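You operate a simulated robot arm through the tools that you are given. There is no shell and no other tool.

You are at the controls of a simulated two-armed robot. One attempt, no reset.

## Task
Press the bush flush into the blue block and tray it.
Fine: on the turntable, which ends at 1; purple tray.

Only the result counts: the job must be done as asked and must still hold three seconds after the hand-in. Knocking over, shifting, dropping, spilling or breaking anything else fails it.

## Robot
Two 7-joint arms with fingered hands on one trunk that stands fixed in place. Base frame: the origin is at the foot of the trunk, x ahead of it, y to its left, z up; the work surface is at about z = 800. Units: mm, degrees, N and s.
The left shoulder is at [70, 166, 1043], the right one opposite. With the tool pointing down near the work surface each hand reaches from about 460 to 960 mm from the base axis, measured 20 degrees to its own side. Payload 4.1 kg a hand.
Tool frame (each hand has its own): the origin (TCP) lies between the finger pads and is the grasp point; the fingertips stand 32 mm ahead of it; z points along the fingers, y is the line along which they close. The gripper opens to 108 mm. The gripper's body begins 38 mm behind the TCP. The gripper is a hand of 4 fingers: y runs from the thumb to the fingers, the wrist lies at [-16, -108, -186] in the tool frame, and closing takes about 1.5 s.
Orientation is told as [roll, pitch, yaw] about the base's x, y, z axes, in that order, counted from this pose: with the fingers straight down and the wrist toward the robot, the tool's x, y and z point along [0, 1, 0], [1, 0, 0] and [0, 0, -1] of the base frame.

## Interface
- The arms move only by the tool servo_tool. It takes "left_moves", "right_moves" or both (then of equal length, played together; a hand with none holds still); each is one flat list of numbers, 7 for each row, row after row: the shift along the base's x, y, z in cm, then the turn, a rotation vector about the base's x, y, z in degrees, then the gripper command, from -1 (fully open) to 1 (shut), values between in proportion. In form: [tx, ty, tz, ax, ay, az, claw, tx, ty, tz, ax, ay, az, claw, ...]. A call has 1 to 20 rows; each row shifts and turns the commanded pose from where the row before left it. A row lasts 0.2 s, in which the tool goes at most 50 mm and 8.6 degrees; a call with a longer step from one row to the next is refused whole, and so is a gripper value outside its range. Where a pose cannot be reached the arm comes as near as it can. A force on the tool above 90 N (or 10 N above the force at the start of the call, whichever is more), or a blocked arm, ends the call early, and 0.2 s more pass. Each finger travels about 45 mm/s and halts on what it meets, pressing with about 30 N; the grip force reading is that of the motor and also rises with nothing between the fingers. The clock runs only during rows and for 0.2 s after the last one: add rows that do not move to give the fingers time. The reply holds the time, the measured pose of the TCP, the force on the tool along the base axes, the opening and the grip force, in the units named above and with some noise, with the torque about the TCP (base axes, N m) and any sound that the robot's microphone picked up, and new pictures: "views" is both (left out), scene, wrist or none (wrist: the cameras of the hands that moved).
- Cameras (640 x 400 px; columns grow to the right, rows downward): "scene" is now at [119.2, -63.5, 1292.4]; the picture's right is [-0.68, -0.73, 0.00], its down [-0.27, 0.25, -0.93] and it looks along [0.68, -0.63, -0.36] (base axes); focal length 281 px, centre (320, 200). "left" rides on the left gripper at [-64, -93, -132] in its tool frame; the picture's right is [-0.80, -0.28, 0.53], its down [0.55, -0.71, 0.45] and it looks along [0.25, 0.65, 0.72] (tool axes); focal length 247 px, centre (320, 200). "right" rides on the right gripper at [64, -93, -131] in its tool frame; the picture's right is [-0.80, 0.28, -0.53], its down [-0.55, -0.71, 0.45] and it looks along [-0.25, 0.65, 0.72] (tool axes); focal length 247 px, centre (320, 200). There is no depth. A picture from a camera that has moved, and an enlarged one, comes with that camera's place and axes in the base frame and with its lens.
- lift_body(by): slides the trunk up (or, below 0, down) by that many mm; the arms and the scene camera ride with it, the base frame stays. It gives what a move gives, with no picture.
- hand_shape(shape, hand): the hand has 4 fingers and takes this shape, open, in about a second: jaw (thumb against the fingers, like two jaws); tri (thumb and two fingers); tip (a fingertip pinch); poke (one finger out to press); point (the index stretched); flat (the hand flat); cup (the hand cupped); fist (a fist). The gripper value then closes the fingers along that shape, each until it touches; the sizes above hold for jaw. It gives what a move gives, with no picture.
- turn_head(pan, tilt): turns the head with the scene camera to pan (to the left, within 86 degrees either way) and tilt (down, from -29 to 69), counted from straight ahead of the robot. It gives what a move gives, and a new picture of the scene camera.
- enlarge(camera, box): a new picture of the part [left, top, right, bottom] of that camera's present view, enlarged. No time passes.
- finish_job(): hands the job in; it is judged then, once.

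Nothing tells you positions but the pictures and the camera data. Unless the task says otherwise, let go and move clear before handing in.

The tools are called after ">>>" as a command line: name --argument value ..., lists and objects as JSON in quotes. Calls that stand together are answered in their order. servo_tool: Moves the arms, as the interface text tells. Its arguments: {"type":"object","properties":{"left_moves":{"type":"array"},"right_moves":{"type":"array"},"views":{"type":"string","enum":["both","scene","wrist","none"]}},"required":[]} The other tools are called the same way: lift_body (by) slides the trunk up or down; hand_shape (shape, hand) gives the hand a shape; turn_head (pan, tilt) turns the head that bears the scene camera; enlarge (camera, box) takes an enlarged picture of a part of a camera's view; finish_job () hands the job in.

At the start:

```text
t: 0.0
left_tcp_pos: [675.1, -87.4, 1182.5]
left_orientation: [0.0, 0.0, 0.1]
left_contact_force: [0.3, -0.4, -0.5]
left_moment: [0.0, -0.02, 0.01]
left_opening: 107.7
left_grip_force: 0.0
left_shape: jaw
right_tcp_pos: [392.9, -452.5, 1152.4]
right_orientation: [0.0, 0.0, 0.2]
right_contact_force: [0.5, 0.0, -0.5]
right_moment: [0.0, 0.02, -0.02]
right_opening: 107.4
right_grip_force: 0.0
right_shape: jaw
trunk travel left (down, up): [-550.0, 390.0]
head pan, tilt: [-42.9, 21.3]
```

scene: 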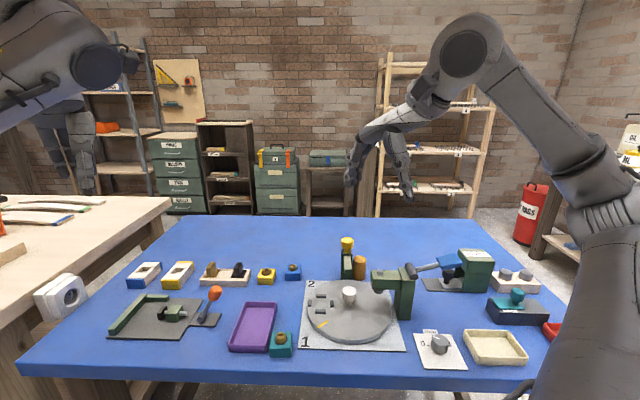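
right: 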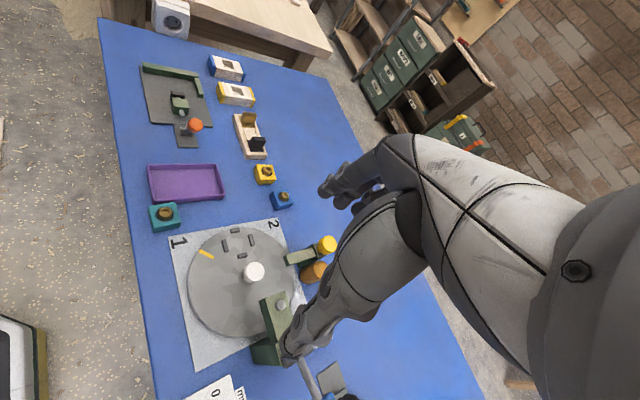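
left: 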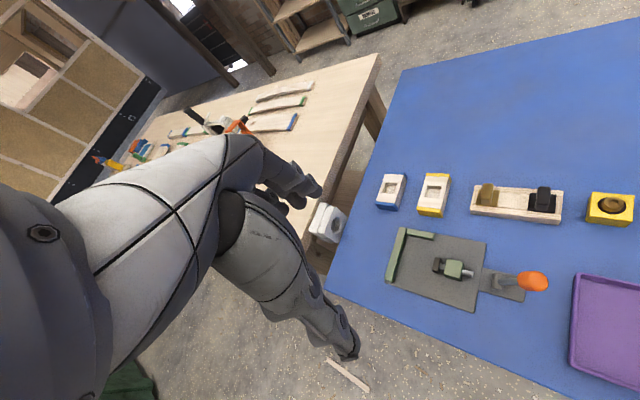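

I see a blue table with blocks, a turntable marked 1 and 2, a press, a purple tray and clamps. I'll take enlarged pictures to make out the details before I move anything.

>>> enlarge --camera "scene" --box '[220, 220, 420, 365]'

>>> enlarge --camera "scene" --box '[100, 240, 300, 365]'

>>> enlarge --camera "scene" --box '[380, 230, 580, 375]'

>>> enlarge --camera "right" --box '[130, 140, 370, 390]'

```text
2.76 times, centred on (320, 292) of scene
camera zoom: at [119.2, -63.5, 1292.4], right [-0.68, -0.73, 0.0], down [-0.27, 0.25, -0.93], along [0.68, -0.63, -0.36], focal length 776 px, centre (320, -55)
```

zoom: 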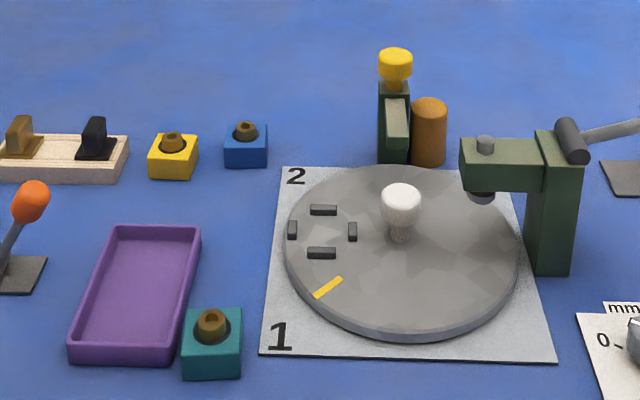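

```text
3.20 times, centred on (200, 302) of scene
camera zoom: at [119.2, -63.5, 1292.4], right [-0.68, -0.73, 0.0], down [-0.27, 0.25, -0.93], along [0.68, -0.63, -0.36], focal length 900 px, centre (704, -128)
```

zoom: 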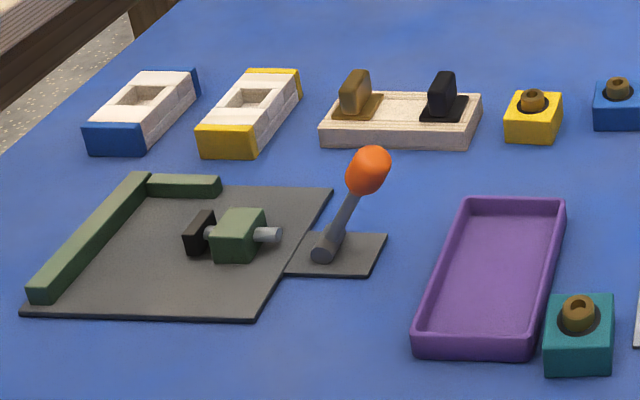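

```text
2.76 times, centred on (480, 302) of scene
camera zoom: at [119.2, -63.5, 1292.4], right [-0.68, -0.73, 0.0], down [-0.27, 0.25, -0.93], along [0.68, -0.63, -0.36], focal length 776 px, centre (-121, -83)
```

zoom: 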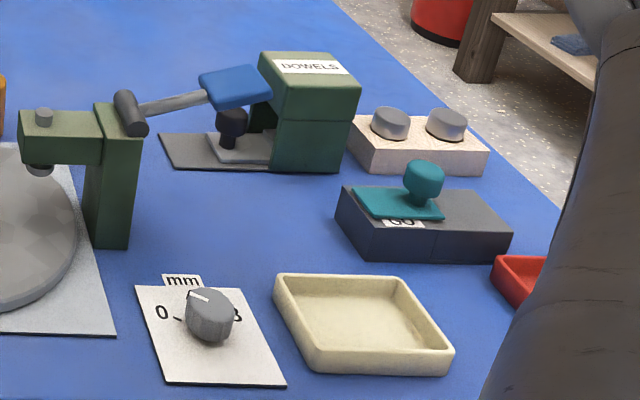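

```text
1.60 times, centred on (250, 265) of right
camera zoom: at [299.7, -388.9, 1284.4], right [0.28, -0.8, 0.53], down [-0.71, -0.55, -0.45], along [0.65, -0.25, -0.72], focal length 395 px, centre (432, 96)
```

zoom: 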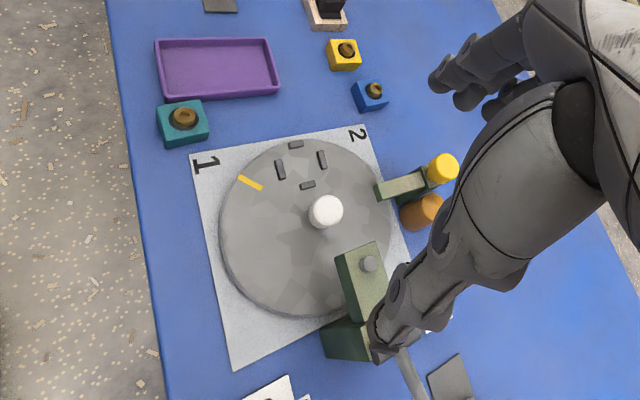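

The blue block seems to be near (645, -455) and the turntable centre near (461, -475), with an empty nest beside its knob. There is a press behind it and a green device with a yellow knob, so I'll look at both more closely.

>>> enlarge --camera "scene" --box '[325, 230, 425, 325]'

>>> enlarge --camera "scene" --box '[395, 240, 525, 325]'

>>> enlarge --camera "scene" --box '[300, 270, 360, 345]'

>>> enlarge --camera "right" --box '[240, 200, 360, 400]'

>>> enlarge --camera "scene" --box '[225, 250, 325, 365]'

```text
4.21 times, centred on (375, 278) of scene
camera zoom: at [119.2, -63.5, 1292.4], right [-0.68, -0.73, 0.0], down [-0.27, 0.25, -0.93], along [0.68, -0.63, -0.36], focal length 1184 px, centre (88, -126)
```

zoom: 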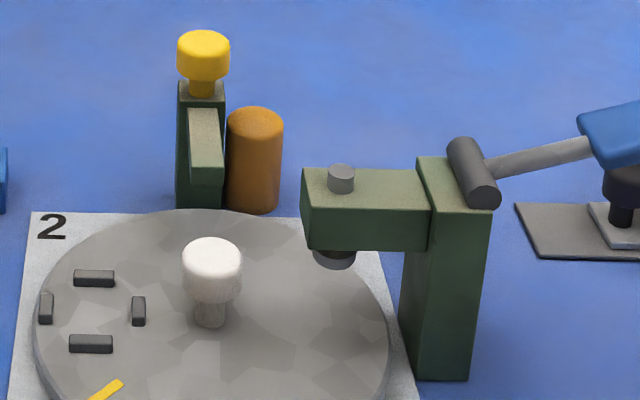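

```text
4.71 times, centred on (460, 282) of scene
camera zoom: at [119.2, -63.5, 1292.4], right [-0.68, -0.73, 0.0], down [-0.27, 0.25, -0.93], along [0.68, -0.63, -0.36], focal length 1323 px, centre (-339, -188)
```

zoom: 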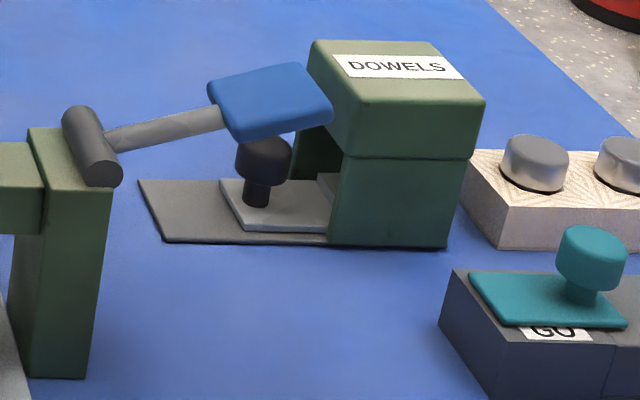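

```text
5.33 times, centred on (330, 308) of scene
camera zoom: at [119.2, -63.5, 1292.4], right [-0.68, -0.73, 0.0], down [-0.27, 0.25, -0.93], along [0.68, -0.63, -0.36], focal length 1499 px, centre (267, -373)
```

zoom: 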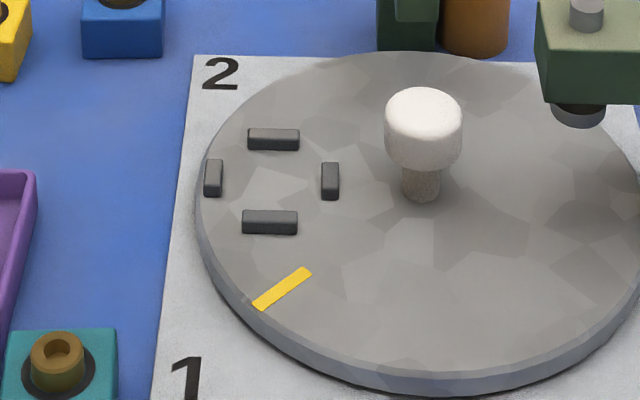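

```text
2.00 times, centred on (300, 300) of right
camera zoom: at [299.7, -388.9, 1284.4], right [0.28, -0.8, 0.53], down [-0.71, -0.55, -0.45], along [0.65, -0.25, -0.72], focal length 494 px, centre (360, 0)
```

zoom: 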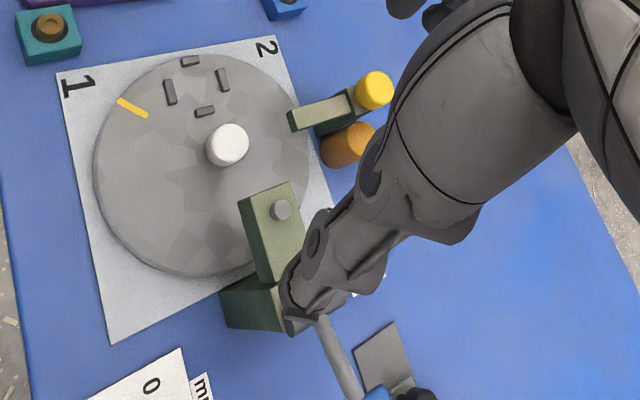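

```text
3.48 times, centred on (275, 308) of scene
camera zoom: at [119.2, -63.5, 1292.4], right [-0.68, -0.73, 0.0], down [-0.27, 0.25, -0.93], along [0.68, -0.63, -0.36], focal length 978 px, centre (476, -174)
```

zoom: 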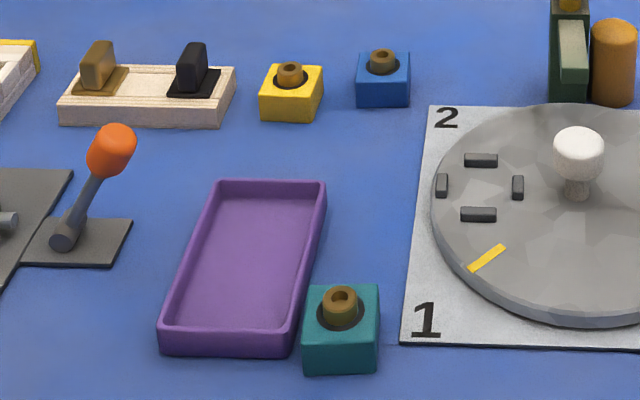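

The blue block looks about 42 mm square and 26 mm high, at 45°, centred near (657, -463). The nest matches that size and angle, and the lever press appears to be directly opposite the nest. I'll bring the right hand above the blue block, yawed -45°, for a closer look.

>>> servo_tool --right_moves '[3.0, 0, -1.5, 0, 0, -7.5, -1, 3.0, 0, -1.5, 0, 0, -7.5, -1, 3.0, 0, -1.5, 0, 0, -7.5, -1, 3.0, 0, -1.5, 0, 0, -7.5, -1, 3.0, 0, -1.5, 0, 0, -7.5, -1, 3.0, 0, -1.5, 0, 0, -7.5, -1, 3.0, 0, -1.5, 0, 0, 0, -1, 3.0, 0, -1.5, 0, 0, 0, -1]' --views "both"

```text
t: 1.8
left_tcp_pos: [678.0, -86.5, 1180.9]
left_orientation: [0.0, 0.1, 0.1]
left_contact_force: [0.3, -0.3, 0.6]
left_moment: [0.0, 0.04, 0.0]
left_opening: 107.7
left_grip_force: 0.1
left_shape: jaw
right_tcp_pos: [634.4, -451.8, 1031.3]
right_orientation: [0.0, 0.2, -44.9]
right_contact_force: [-0.2, -0.2, -0.9]
right_moment: [0.02, 0.02, 0.02]
right_opening: 107.8
right_grip_force: 0.1
right_shape: jaw
trunk travel left (down, up): [-550.0, 390.0]
head pan, tilt: [-42.9, 21.3]
camera scene: at [121.2, -64.1, 1292.2], right [-0.68, -0.73, 0.0], down [-0.27, 0.25, -0.93], along [0.68, -0.63, -0.37], focal length 281 px, centre (320, 200)
camera right: at [614.9, -342.2, 1163.6], right [-0.36, -0.76, 0.53], down [-0.89, 0.11, -0.45], along [0.28, -0.64, -0.72], focal length 247 px, centre (320, 200)
```

scene: 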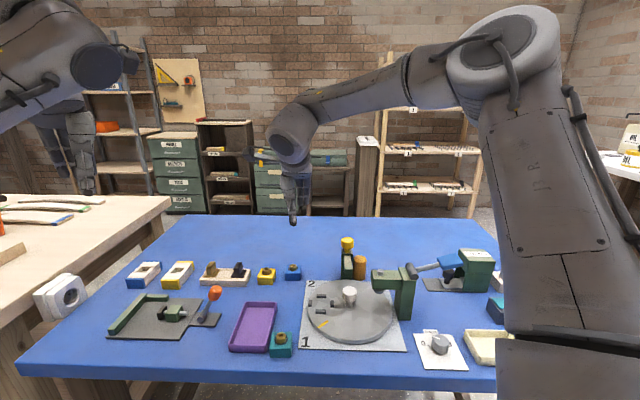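
right: 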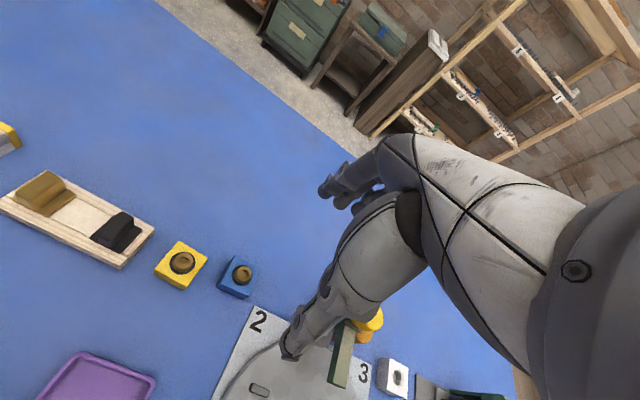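

The turntable sheet also has a "3" on its far side, so the nest should sit under the press when the mark is at 3. I'll check the blue block and the far side up close.

>>> enlarge --camera "right" --box '[140, 220, 300, 320]'

>>> enlarge --camera "right" --box '[210, 280, 450, 400]'

```text
4.00 times, centred on (220, 270) of right
camera zoom: at [614.9, -342.2, 1163.6], right [-0.36, -0.76, 0.53], down [-0.89, 0.11, -0.45], along [0.28, -0.64, -0.72], focal length 988 px, centre (720, -80)
```

zoom: 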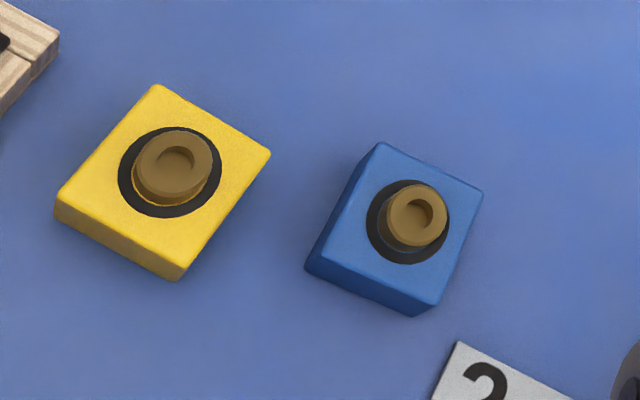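

```text
2.67 times, centred on (330, 340) of right
camera zoom: at [614.9, -342.2, 1163.6], right [-0.36, -0.76, 0.53], down [-0.89, 0.11, -0.45], along [0.28, -0.64, -0.72], focal length 659 px, centre (293, -173)
```

zoom: 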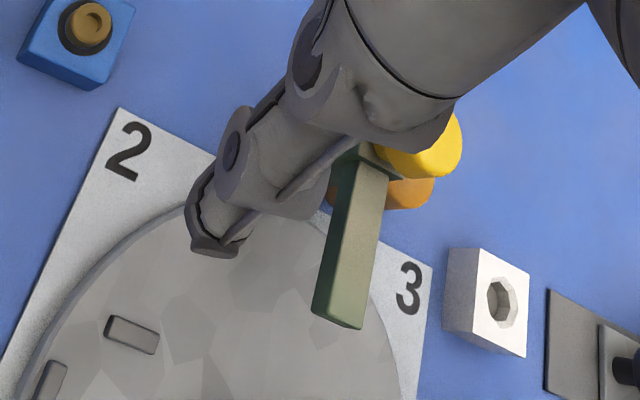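

The blue block's centre comes out at about (655, -462) with its top near z 826, and its edges run at about 47° and -43°. I'll come down above it with the fingers part closed.

>>> servo_tool --right_moves '[0.53, -0.27, -3.3, 0, 0, 0.5, -0.2, 0.53, -0.27, -3.3, 0, 0, 0.5, -0.2, 0.53, -0.27, -3.3, 0, 0, 0.5, -0.2, 0.53, -0.27, -3.3, 0, 0, 0.5, -0.2, 0, 0, 0, 0, 0, 0, -0.2]' --views "both"

>>> enlarge --camera "right" --box '[220, 140, 440, 360]'

>>> enlarge --camera "scene" --box '[240, 200, 380, 300]'

```text
t: 3.0
left_tcp_pos: [676.3, -85.9, 1184.3]
left_orientation: [0.0, 0.0, 0.1]
left_contact_force: [-0.7, 0.7, -0.3]
left_moment: [0.0, 0.0, -0.01]
left_opening: 107.5
left_grip_force: 0.0
left_shape: jaw
right_tcp_pos: [653.3, -462.4, 902.0]
right_orientation: [0.1, -0.1, -42.9]
right_contact_force: [-0.3, 0.5, 0.4]
right_moment: [-0.02, 0.0, 0.02]
right_opening: 65.3
right_grip_force: 0.1
right_shape: jaw
trunk travel left (down, up): [-550.0, 390.0]
head pan, tilt: [-42.9, 21.3]
camera scene: at [118.3, -62.9, 1292.6], right [-0.68, -0.73, 0.0], down [-0.27, 0.25, -0.93], along [0.68, -0.63, -0.36], focal length 281 px, centre (320, 200)
camera right: at [629.5, -352.5, 1033.7], right [-0.34, -0.78, 0.53], down [-0.89, 0.08, -0.45], along [0.31, -0.63, -0.72], focal length 247 px, centre (320, 200)
```

scene: 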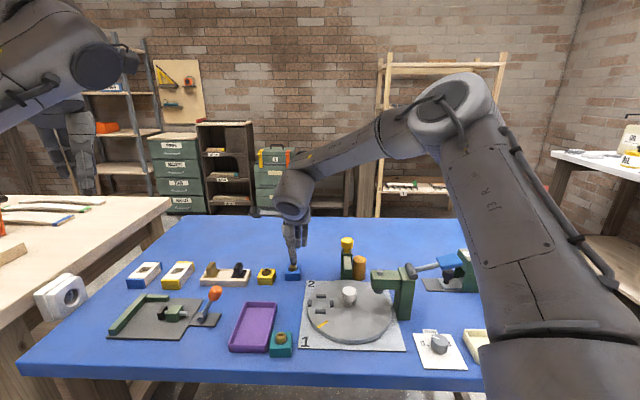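
right: 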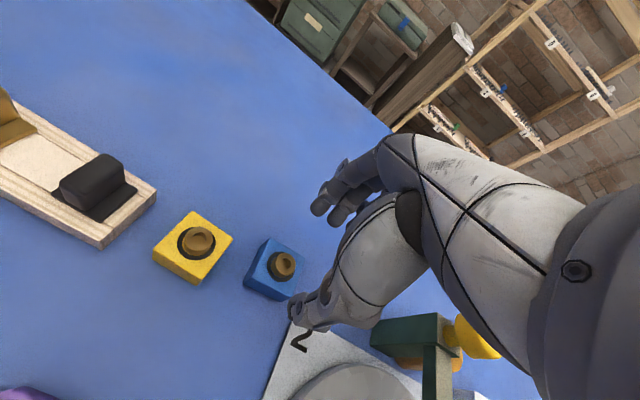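

```text
1.82 times, centred on (330, 250) of right
camera zoom: at [629.5, -352.5, 1033.7], right [-0.34, -0.78, 0.53], down [-0.89, 0.08, -0.45], along [0.31, -0.63, -0.72], focal length 449 px, centre (302, 109)
```

zoom: 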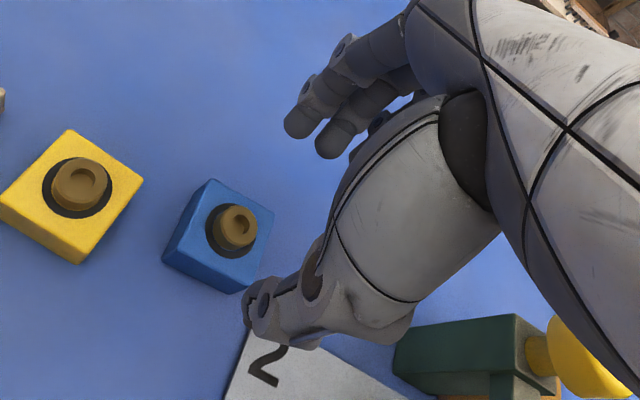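

```text
4.00 times, centred on (310, 250) of scene
camera zoom: at [118.3, -62.9, 1292.6], right [-0.68, -0.73, 0.0], down [-0.27, 0.25, -0.93], along [0.68, -0.63, -0.36], focal length 1124 px, centre (360, 0)
```

zoom: 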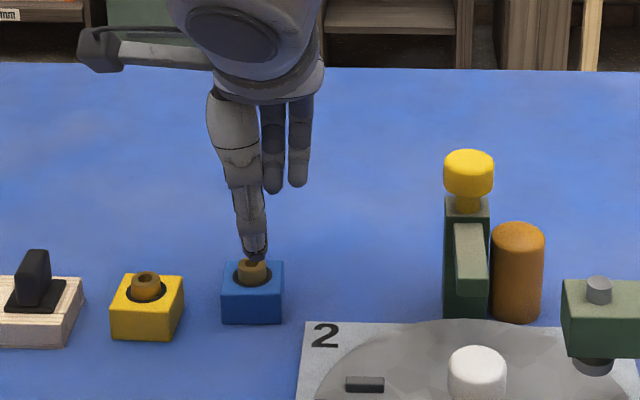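

I'm above the block, so I'll zoom in to check the alignment before descending.

>>> enlarge --camera "right" --box '[220, 220, 320, 320]'

```text
4.00 times, centred on (270, 270) of right
camera zoom: at [629.5, -352.5, 1033.7], right [-0.34, -0.78, 0.53], down [-0.89, 0.08, -0.45], along [0.31, -0.63, -0.72], focal length 988 px, centre (520, -80)
```

zoom: 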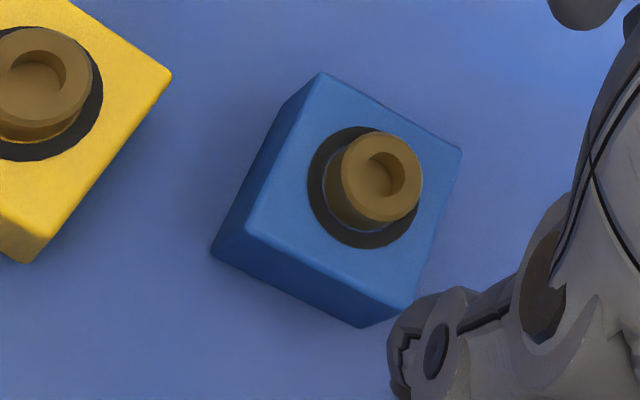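

The block's centre refines to about (656.5, -461.5). I'll descend to a grip height that keeps the fingertips about 11 mm above the block's base, then close.

>>> servo_tool --right_moves '[0.15, 0.05, -2.0, 0, 0, 0, -0.2, 0.15, 0.05, -2.0, 0, 0, 0, -0.2, 0, 0, -1.9, 0, 0, 0, -0.2, 0, 0, 0, 0, 0, 0, -0.2]' --views "both"

>>> enlarge --camera "scene" --box '[260, 220, 340, 290]'

>>> enlarge --camera "right" --box '[240, 160, 420, 340]'

```text
t: 4.0
left_tcp_pos: [676.4, -86.0, 1184.7]
left_orientation: [0.0, -0.1, 0.1]
left_contact_force: [-0.3, -0.2, -0.1]
left_moment: [-0.02, -0.04, 0.01]
left_opening: 107.4
left_grip_force: 0.0
left_shape: jaw
right_tcp_pos: [652.2, -462.4, 845.1]
right_orientation: [0.0, 0.0, -42.9]
right_contact_force: [0.1, 0.3, -0.4]
right_moment: [0.01, 0.03, 0.02]
right_opening: 64.9
right_grip_force: 0.1
right_shape: jaw
right hand out of reach, approached as far as the arm can: row 3
trunk travel left (down, up): [-550.0, 390.0]
head pan, tilt: [-42.9, 21.3]
camera scene: at [119.2, -63.3, 1292.4], right [-0.68, -0.73, 0.0], down [-0.27, 0.25, -0.93], along [0.68, -0.63, -0.36], focal length 281 px, centre (320, 200)
camera right: at [627.7, -353.7, 977.5], right [-0.34, -0.78, 0.53], down [-0.89, 0.08, -0.45], along [0.31, -0.62, -0.72], focal length 247 px, centre (320, 200)
```

scene: 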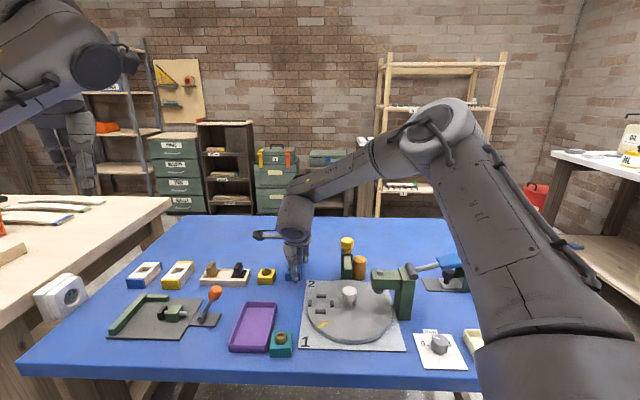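
right: 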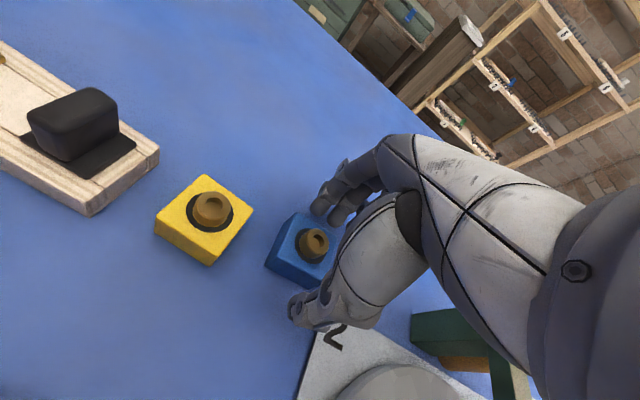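

```text
5.71 times, centred on (300, 255) of scene
camera zoom: at [119.2, -63.3, 1292.4], right [-0.68, -0.73, 0.0], down [-0.27, 0.25, -0.93], along [0.68, -0.63, -0.36], focal length 1606 px, centre (434, -114)
```

zoom: 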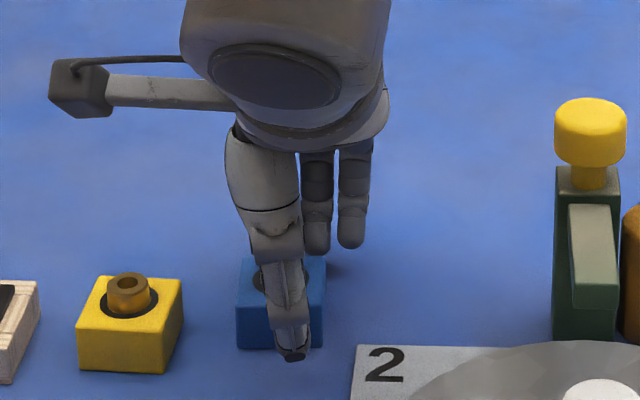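

```text
2.22 times, centred on (330, 250) of right
camera zoom: at [627.7, -353.7, 977.5], right [-0.34, -0.78, 0.53], down [-0.89, 0.08, -0.45], along [0.31, -0.62, -0.72], focal length 549 px, centre (298, 89)
```

zoom: 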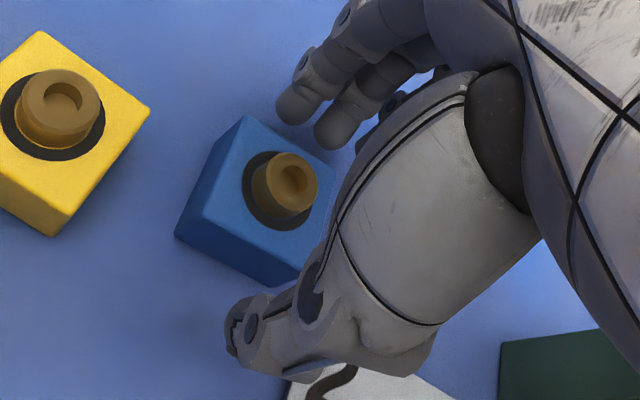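

The arm stopped a few millimetres short of the commanded pose, but the block is between thumb and fingers and roughly centred. I'll close on it here.

>>> servo_tool --right_moves '[0, 0, 0, 0, 0, 0, 0.2, 0, 0, 0, 0, 0, 0, 0.4, 0, 0, 0, 0, 0, 0, 0.5, 0, 0, 0, 0, 0, 0, 0.5, 0, 0, 0, 0, 0, 0, 0.5, 0, 0, 0, 0, 0, 0, 0.5]' --views "both"

>>> enlarge --camera "scene" --box '[260, 220, 340, 290]'

>>> enlarge --camera "right" --box '[240, 160, 420, 340]'

```text
t: 5.4
left_tcp_pos: [677.2, -86.4, 1183.5]
left_orientation: [-0.1, -0.1, 0.2]
left_contact_force: [0.1, 0.6, -0.1]
left_moment: [-0.03, -0.02, 0.0]
left_opening: 107.5
left_grip_force: 0.0
left_shape: jaw
right_tcp_pos: [651.9, -463.8, 844.8]
right_orientation: [0.0, 0.0, -42.9]
right_contact_force: [0.6, 0.3, 0.5]
right_moment: [0.04, -0.02, -0.02]
right_opening: 36.7
right_grip_force: 29.7
right_shape: jaw
trunk travel left (down, up): [-550.0, 390.0]
head pan, tilt: [-42.9, 21.3]
camera scene: at [119.3, -63.5, 1292.4], right [-0.68, -0.73, 0.0], down [-0.27, 0.25, -0.93], along [0.68, -0.63, -0.36], focal length 281 px, centre (320, 200)
camera right: at [627.9, -354.0, 977.5], right [-0.34, -0.78, 0.53], down [-0.89, 0.08, -0.45], along [0.31, -0.62, -0.72], focal length 247 px, centre (320, 200)
```

scene: 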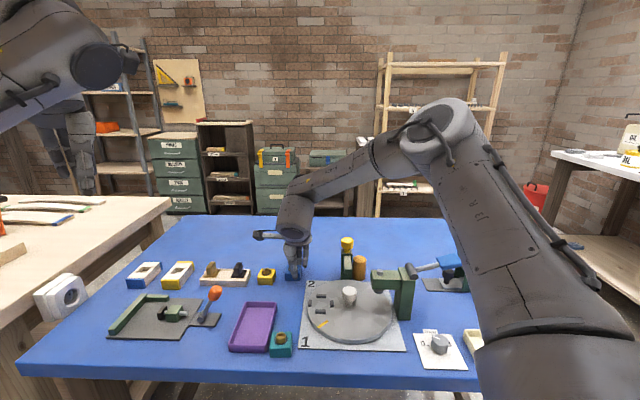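
right: 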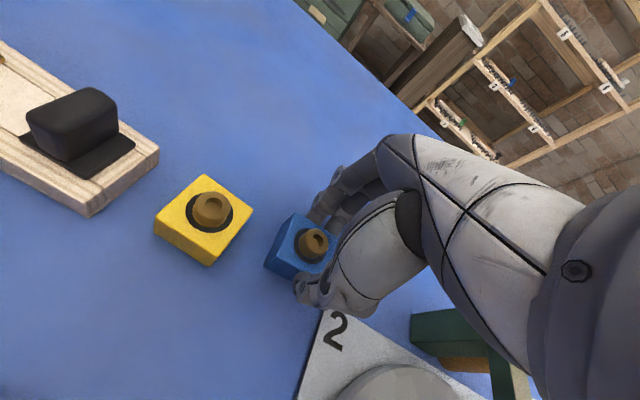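

```text
5.71 times, centred on (300, 255) of scene
camera zoom: at [119.3, -63.5, 1292.4], right [-0.68, -0.73, 0.0], down [-0.27, 0.25, -0.93], along [0.68, -0.63, -0.36], focal length 1606 px, centre (434, -114)
```

zoom: 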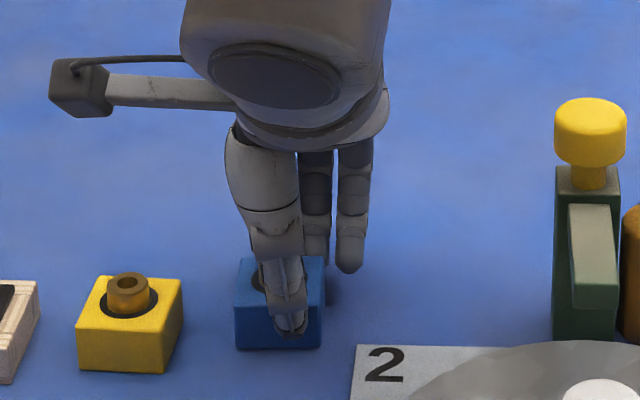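

```text
2.22 times, centred on (330, 250) of right
camera zoom: at [627.9, -354.0, 977.5], right [-0.34, -0.78, 0.53], down [-0.89, 0.08, -0.45], along [0.31, -0.62, -0.72], focal length 549 px, centre (298, 89)
```

zoom: 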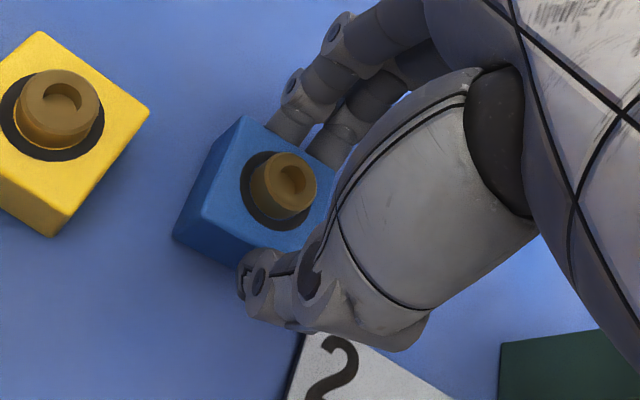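

The grip reads 29.7 N on the block. I'll lift it and check that it comes up straight.

>>> servo_tool --right_moves '[0, 0, 1.0, 0, 0, 0, 0.5, 0, 0, 2.0, 0, 0, 0, 0.5, 0, 0, 3.0, 0, 0, 0, 0.5, 0, 0, 3.0, 0, 0, 0, 0.5, 0, 0, 0, 0, 0, 0, 0.5]' --views "both"

>>> enlarge --camera "scene" --box '[250, 190, 350, 290]'

>>> enlarge --camera "right" --box '[240, 160, 420, 340]'

```text
t: 6.6
left_tcp_pos: [676.5, -86.8, 1183.0]
left_orientation: [0.1, 0.1, 0.1]
left_contact_force: [-0.3, 0.6, -0.4]
left_moment: [-0.02, 0.02, -0.03]
left_opening: 107.8
left_grip_force: 0.0
left_shape: jaw
right_tcp_pos: [652.1, -463.1, 934.5]
right_orientation: [-0.1, 0.0, -42.9]
right_contact_force: [-0.2, 0.6, -0.4]
right_moment: [0.03, 0.03, 0.0]
right_opening: 37.0
right_grip_force: 29.7
right_shape: jaw
trunk travel left (down, up): [-550.0, 390.0]
head pan, tilt: [-42.9, 21.3]
camera scene: at [119.8, -63.8, 1292.3], right [-0.68, -0.73, 0.0], down [-0.27, 0.25, -0.93], along [0.68, -0.63, -0.36], focal length 281 px, centre (320, 200)
camera right: at [629.1, -353.8, 1066.6], right [-0.34, -0.78, 0.53], down [-0.89, 0.08, -0.45], along [0.3, -0.62, -0.72], focal length 247 px, centre (320, 200)
```

scene: 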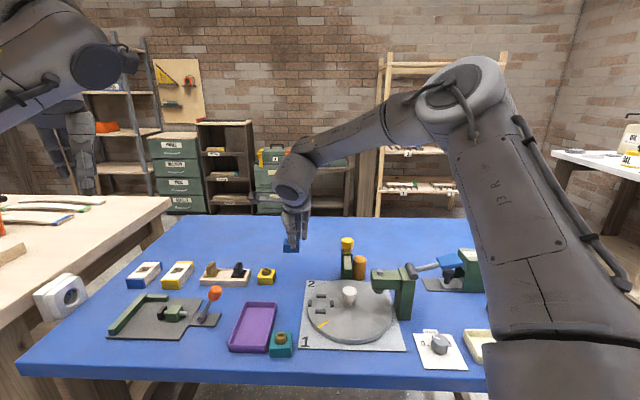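
right: 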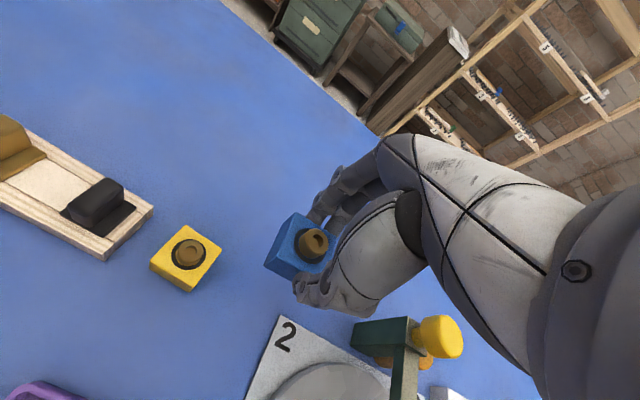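

```text
4.00 times, centred on (300, 240) of scene
camera zoom: at [119.8, -63.8, 1292.3], right [-0.68, -0.73, 0.0], down [-0.27, 0.25, -0.93], along [0.68, -0.63, -0.36], focal length 1124 px, centre (400, 40)
```

zoom: 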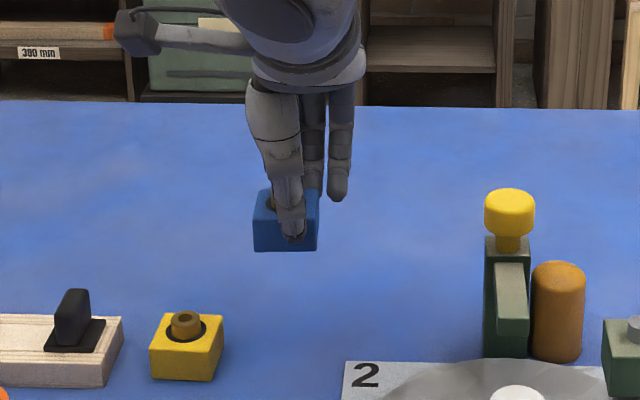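

```text
2.22 times, centred on (330, 250) of right
camera zoom: at [629.1, -353.8, 1066.6], right [-0.34, -0.78, 0.53], down [-0.89, 0.08, -0.45], along [0.3, -0.62, -0.72], focal length 549 px, centre (298, 89)
```

zoom: 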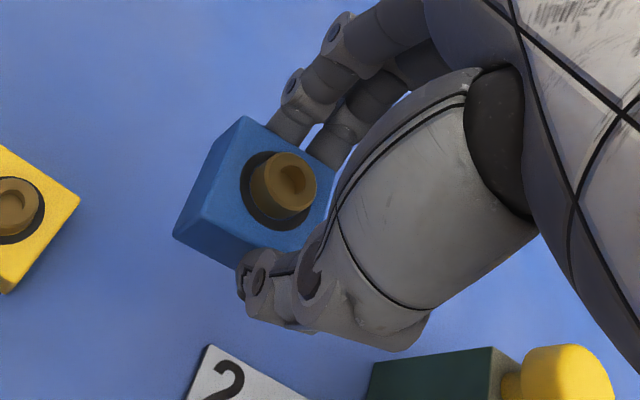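

The block is held level. I'll carry it above the nest, near (513, -432), keeping high.

>>> servo_tool --right_moves '[-2.8, 0.6, 0.5, 0, 0, 0, 0.5, -2.8, 0.6, 0.5, 0, 0, 0, 0.5, -2.8, 0.6, 0, 0, 0, 0, 0.5, -2.8, 0.6, 0, 0, 0, 0, 0.5, -2.8, 0.6, 0, 0, 0, 0, 0.5, 0, 0, 0, 0, 0, 0, 0.5]' --views "both"

>>> enlarge --camera "scene" --box '[270, 220, 390, 340]'

>>> enlarge --camera "right" --box '[180, 200, 380, 400]'

```text
t: 8.0
left_tcp_pos: [678.3, -86.3, 1183.1]
left_orientation: [0.0, 0.1, 0.2]
left_contact_force: [0.4, 0.5, -0.7]
left_moment: [0.0, 0.01, 0.02]
left_opening: 107.8
left_grip_force: 0.0
left_shape: jaw
right_tcp_pos: [511.9, -433.5, 944.7]
right_orientation: [-0.1, 0.0, -42.8]
right_contact_force: [0.4, 0.6, -0.9]
right_moment: [0.05, 0.01, -0.03]
right_opening: 36.7
right_grip_force: 30.0
right_shape: jaw
trunk travel left (down, up): [-550.0, 390.0]
head pan, tilt: [-42.9, 21.3]
camera scene: at [120.0, -63.4, 1292.3], right [-0.68, -0.73, 0.0], down [-0.27, 0.25, -0.93], along [0.68, -0.63, -0.36], focal length 281 px, centre (320, 200)
camera right: at [488.5, -324.2, 1076.6], right [-0.34, -0.78, 0.53], down [-0.89, 0.08, -0.45], along [0.3, -0.63, -0.72], focal length 247 px, centre (320, 200)
```

scene: 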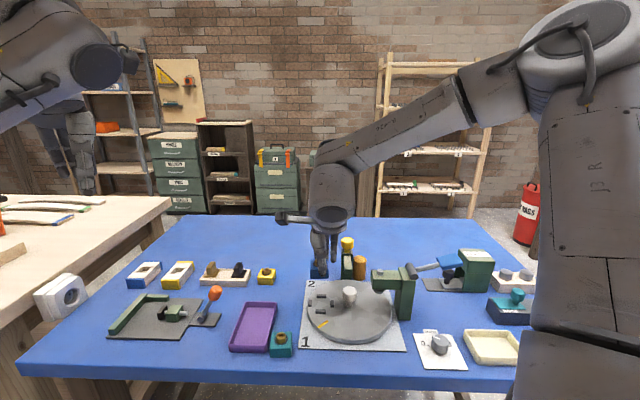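
right: 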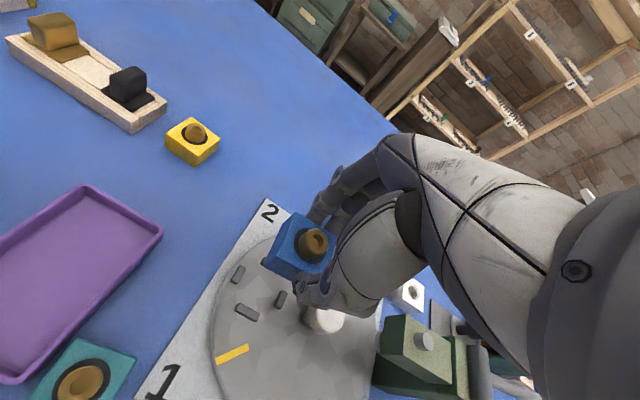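

```text
3.33 times, centred on (330, 280) of scene
camera zoom: at [120.0, -63.4, 1292.3], right [-0.68, -0.73, 0.0], down [-0.27, 0.25, -0.93], along [0.68, -0.63, -0.36], focal length 937 px, centre (287, -67)
```

zoom: 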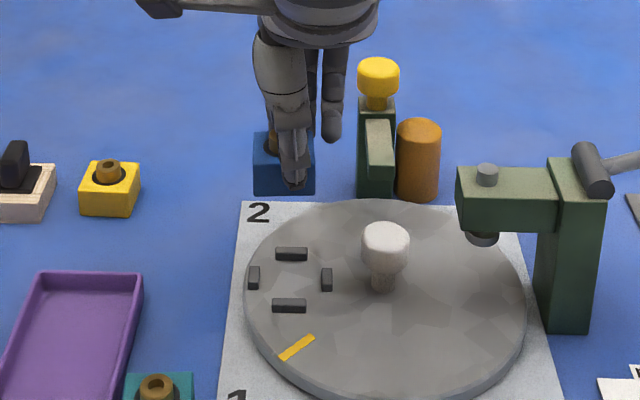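

```text
2.00 times, centred on (280, 300) of right
camera zoom: at [488.5, -324.2, 1076.6], right [-0.34, -0.78, 0.53], down [-0.89, 0.08, -0.45], along [0.3, -0.63, -0.72], focal length 494 px, centre (400, 0)
```

zoom: 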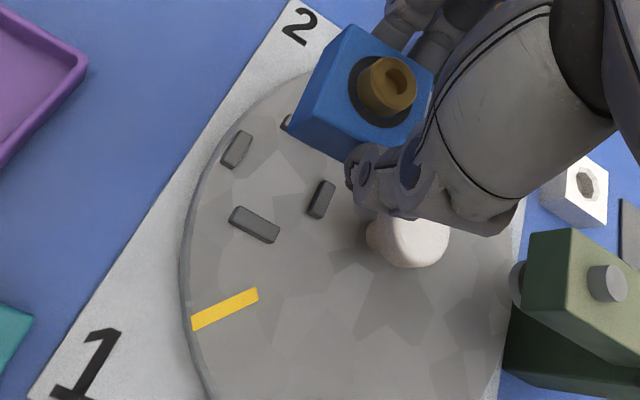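

From both cameras the nest centre comes out at about (506.7, -426), at exactly 45°, with stub tops near z 823. Next I need the block's offset in the hand, so I'll zoom in on it.

>>> enlarge --camera "scene" --box '[290, 230, 350, 290]'

>>> enlarge --camera "right" --box '[250, 190, 350, 290]'

>>> enlarge --camera "scene" --box '[295, 285, 375, 345]'

```text
6.67 times, centred on (320, 260) of scene
camera zoom: at [120.0, -63.4, 1292.3], right [-0.68, -0.73, 0.0], down [-0.27, 0.25, -0.93], along [0.68, -0.63, -0.36], focal length 1874 px, centre (320, -200)
```

zoom: 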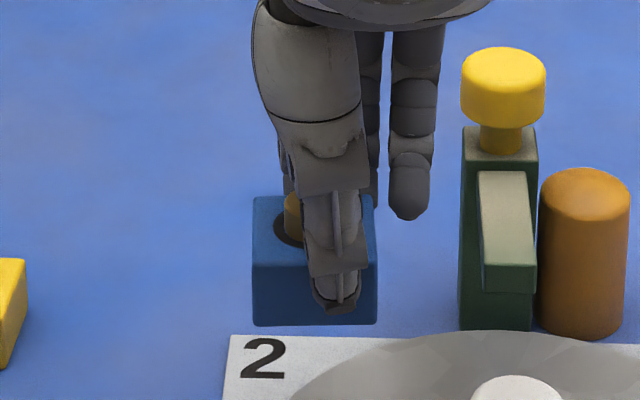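

```text
4.00 times, centred on (300, 240) of right
camera zoom: at [488.5, -324.2, 1076.6], right [-0.34, -0.78, 0.53], down [-0.89, 0.08, -0.45], along [0.3, -0.63, -0.72], focal length 988 px, centre (400, 40)
```

zoom: 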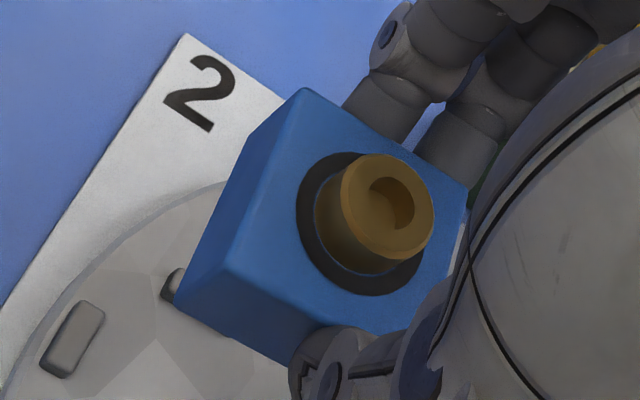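

```text
6.67 times, centred on (335, 315) of scene
camera zoom: at [120.0, -63.4, 1292.3], right [-0.68, -0.73, 0.0], down [-0.27, 0.25, -0.93], along [0.68, -0.63, -0.36], focal length 1874 px, centre (220, -567)
```

zoom: 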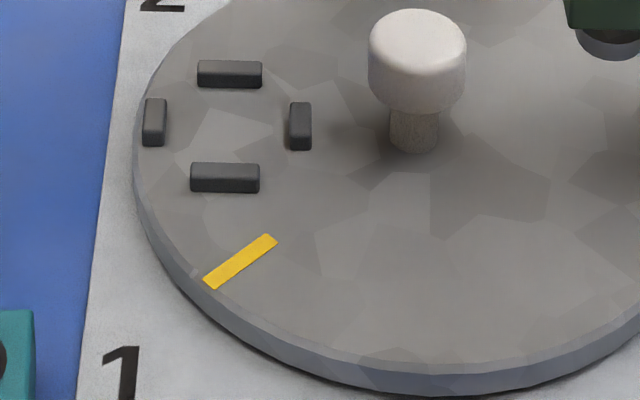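

The block sits about 5.5 mm off the TCP in tool x and 3.5 mm in tool y, and it's turned slightly in the hand. I'll correct for that, turn 4° to match the nest, and come down to hover just above the stubs.

>>> servo_tool --right_moves '[-0.36, 0.16, -2.0, 0, 0, -1.4, 0.5, -0.35, 0.16, -2.0, 0, 0, -1.3, 0.5, -0.35, 0.15, -2.4, 0, 0, -1.3, 0.5, 0, 0, 0, 0, 0, 0, 0.5]' --views "both"

>>> enlarge --camera "scene" --box '[285, 255, 375, 330]'

>>> enlarge --camera "right" --box '[220, 180, 360, 320]'

```text
t: 9.0
left_tcp_pos: [675.6, -85.9, 1183.5]
left_orientation: [0.1, -0.1, 0.1]
left_contact_force: [0.2, 0.5, -0.2]
left_moment: [0.0, 0.01, 0.01]
left_opening: 107.6
left_grip_force: 0.1
left_shape: jaw
right_tcp_pos: [502.0, -428.7, 880.1]
right_orientation: [0.0, 0.0, -46.9]
right_contact_force: [-0.6, 0.1, -0.1]
right_moment: [-0.02, -0.03, -0.06]
right_opening: 37.0
right_grip_force: 30.0
right_shape: jaw
trunk travel left (down, up): [-550.0, 390.0]
head pan, tilt: [-42.9, 21.3]
camera scene: at [118.8, -63.5, 1292.5], right [-0.68, -0.73, 0.0], down [-0.27, 0.25, -0.93], along [0.68, -0.63, -0.36], focal length 281 px, centre (320, 200)
camera right: at [485.1, -318.5, 1012.4], right [-0.39, -0.75, 0.53], down [-0.88, 0.14, -0.45], along [0.26, -0.64, -0.72], focal length 247 px, centre (320, 200)
```

scene: 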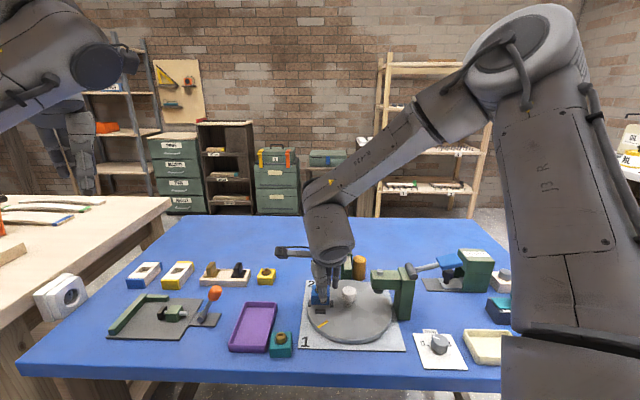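
right: 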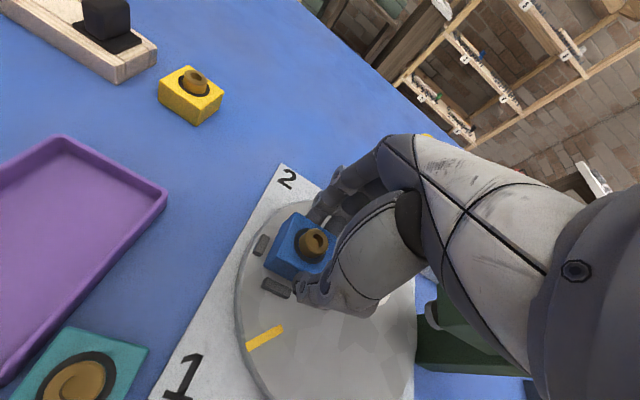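

```text
5.33 times, centred on (330, 292) of scene
camera zoom: at [118.8, -63.5, 1292.5], right [-0.68, -0.73, 0.0], down [-0.27, 0.25, -0.93], along [0.68, -0.63, -0.36], focal length 1499 px, centre (267, -293)
```

zoom: 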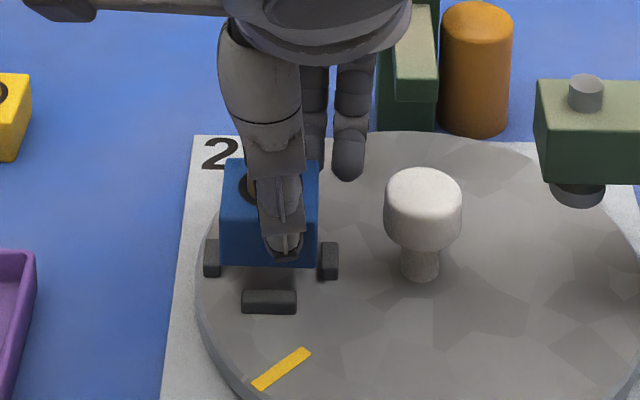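

```text
2.86 times, centred on (290, 250) of right
camera zoom: at [485.1, -318.5, 1012.4], right [-0.39, -0.75, 0.53], down [-0.88, 0.14, -0.45], along [0.26, -0.64, -0.72], focal length 706 px, centre (406, 57)
```

zoom: 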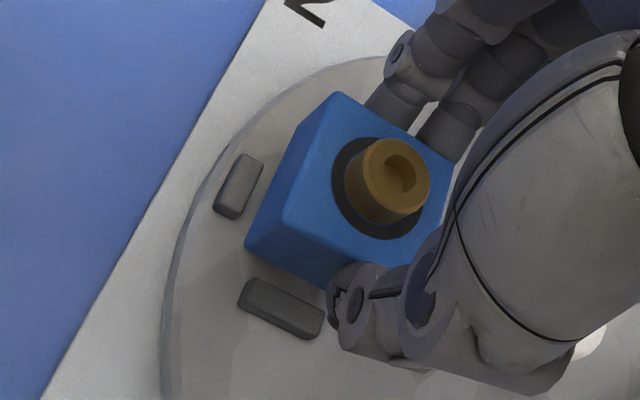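

The block looks aligned with the nest to within about a millimetre on both cameras. I'll lower it slowly, and the force limit will stop the move if it catches on a stub.

>>> servo_tool --right_moves '[-0.02, -0.05, -0.6, 0, 0, 0, 0.5, 0, 0, -0.4, 0, 0, 0, 0.5, 0, 0, -0.3, 0, 0, 0, 0.5, 0, 0, 0, 0, 0, 0, 0.5]' --views "both"

>>> enlarge --camera "scene" --box '[285, 255, 375, 330]'

>>> enlarge --camera "right" --box '[220, 180, 360, 320]'

```text
t: 10.0
left_tcp_pos: [676.7, -86.3, 1184.2]
left_orientation: [0.0, 0.0, 0.2]
left_contact_force: [-0.5, 0.6, 0.2]
left_moment: [-0.01, 0.0, -0.01]
left_opening: 107.5
left_grip_force: 0.0
left_shape: jaw
right_tcp_pos: [501.5, -429.2, 869.2]
right_orientation: [0.0, -0.2, -46.9]
right_contact_force: [1.2, -1.8, 8.6]
right_moment: [0.07, 0.08, 0.02]
right_opening: 37.9
right_grip_force: 29.9
right_shape: jaw
trunk travel left (down, up): [-550.0, 390.0]
head pan, tilt: [-42.9, 21.3]
camera scene: at [118.6, -63.1, 1292.6], right [-0.68, -0.73, 0.0], down [-0.27, 0.25, -0.93], along [0.68, -0.63, -0.36], focal length 281 px, centre (320, 200)
camera right: at [484.5, -318.5, 1000.5], right [-0.39, -0.75, 0.53], down [-0.88, 0.14, -0.45], along [0.26, -0.65, -0.72], focal length 247 px, centre (320, 200)
```

scene: 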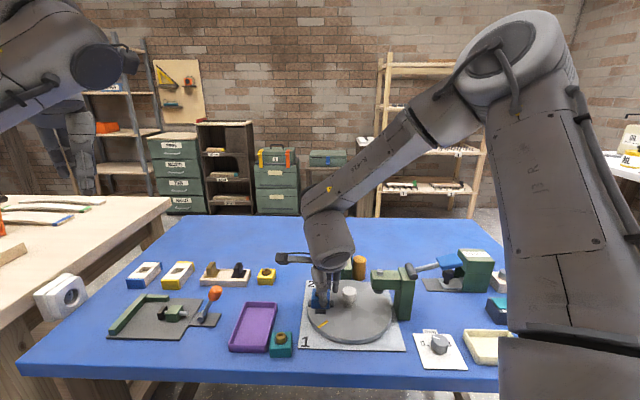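
right: 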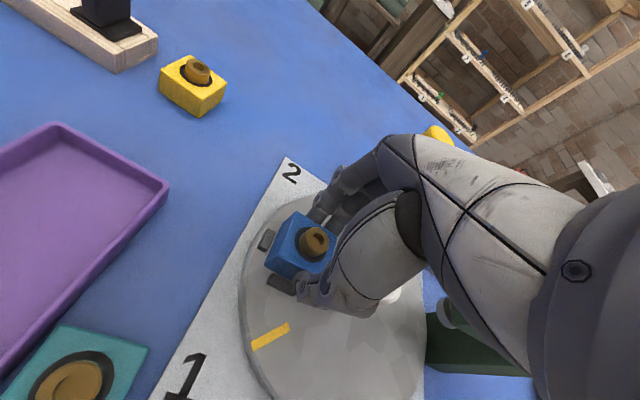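

```text
5.33 times, centred on (330, 292) of scene
camera zoom: at [118.6, -63.1, 1292.6], right [-0.68, -0.73, 0.0], down [-0.27, 0.25, -0.93], along [0.68, -0.63, -0.36], focal length 1499 px, centre (267, -293)
```

zoom: 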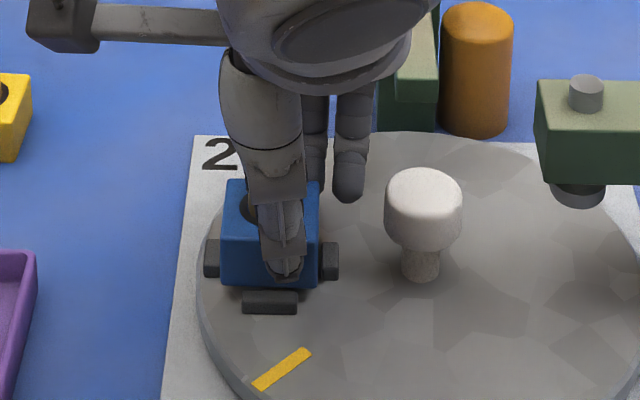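

```text
2.86 times, centred on (290, 250) of right
camera zoom: at [484.5, -318.5, 1000.5], right [-0.39, -0.75, 0.53], down [-0.88, 0.14, -0.45], along [0.26, -0.65, -0.72], focal length 706 px, centre (406, 57)
```

zoom: 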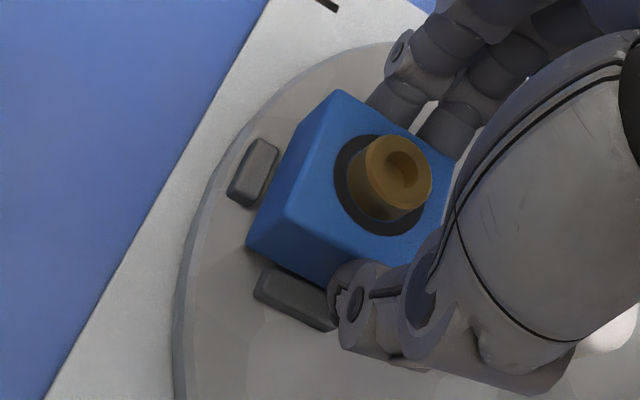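

Contact came at the stub-top height with 8.6 N, so one edge is catching. I'll zoom in to see which one.

>>> enlarge --camera "scene" --box '[310, 285, 350, 315]'

>>> enlarge --camera "right" --box '[255, 215, 325, 305]'

```text
13.33 times, centred on (330, 300) of scene
camera zoom: at [118.6, -63.1, 1292.6], right [-0.68, -0.73, 0.0], down [-0.27, 0.25, -0.93], along [0.68, -0.63, -0.36], focal length 3748 px, centre (187, -1133)
```

zoom: 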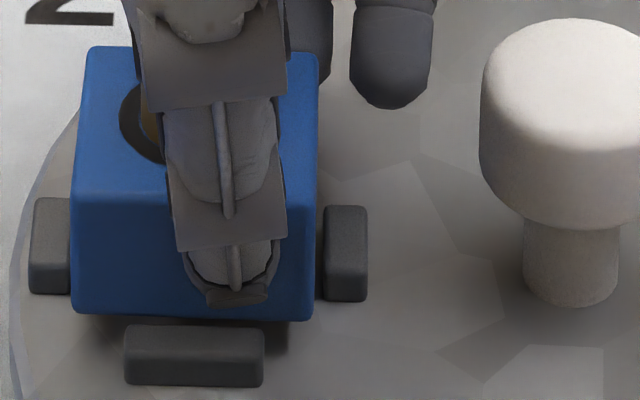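

```text
4.44 times, centred on (290, 260) of right
camera zoom: at [484.5, -318.5, 1000.5], right [-0.39, -0.75, 0.53], down [-0.88, 0.14, -0.45], along [0.26, -0.65, -0.72], focal length 1098 px, centre (453, -67)
```

zoom: 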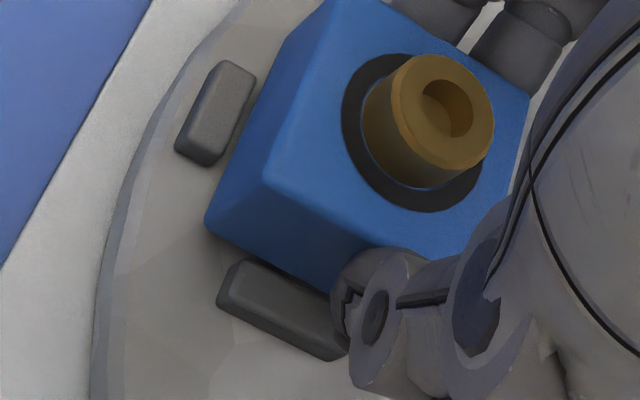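

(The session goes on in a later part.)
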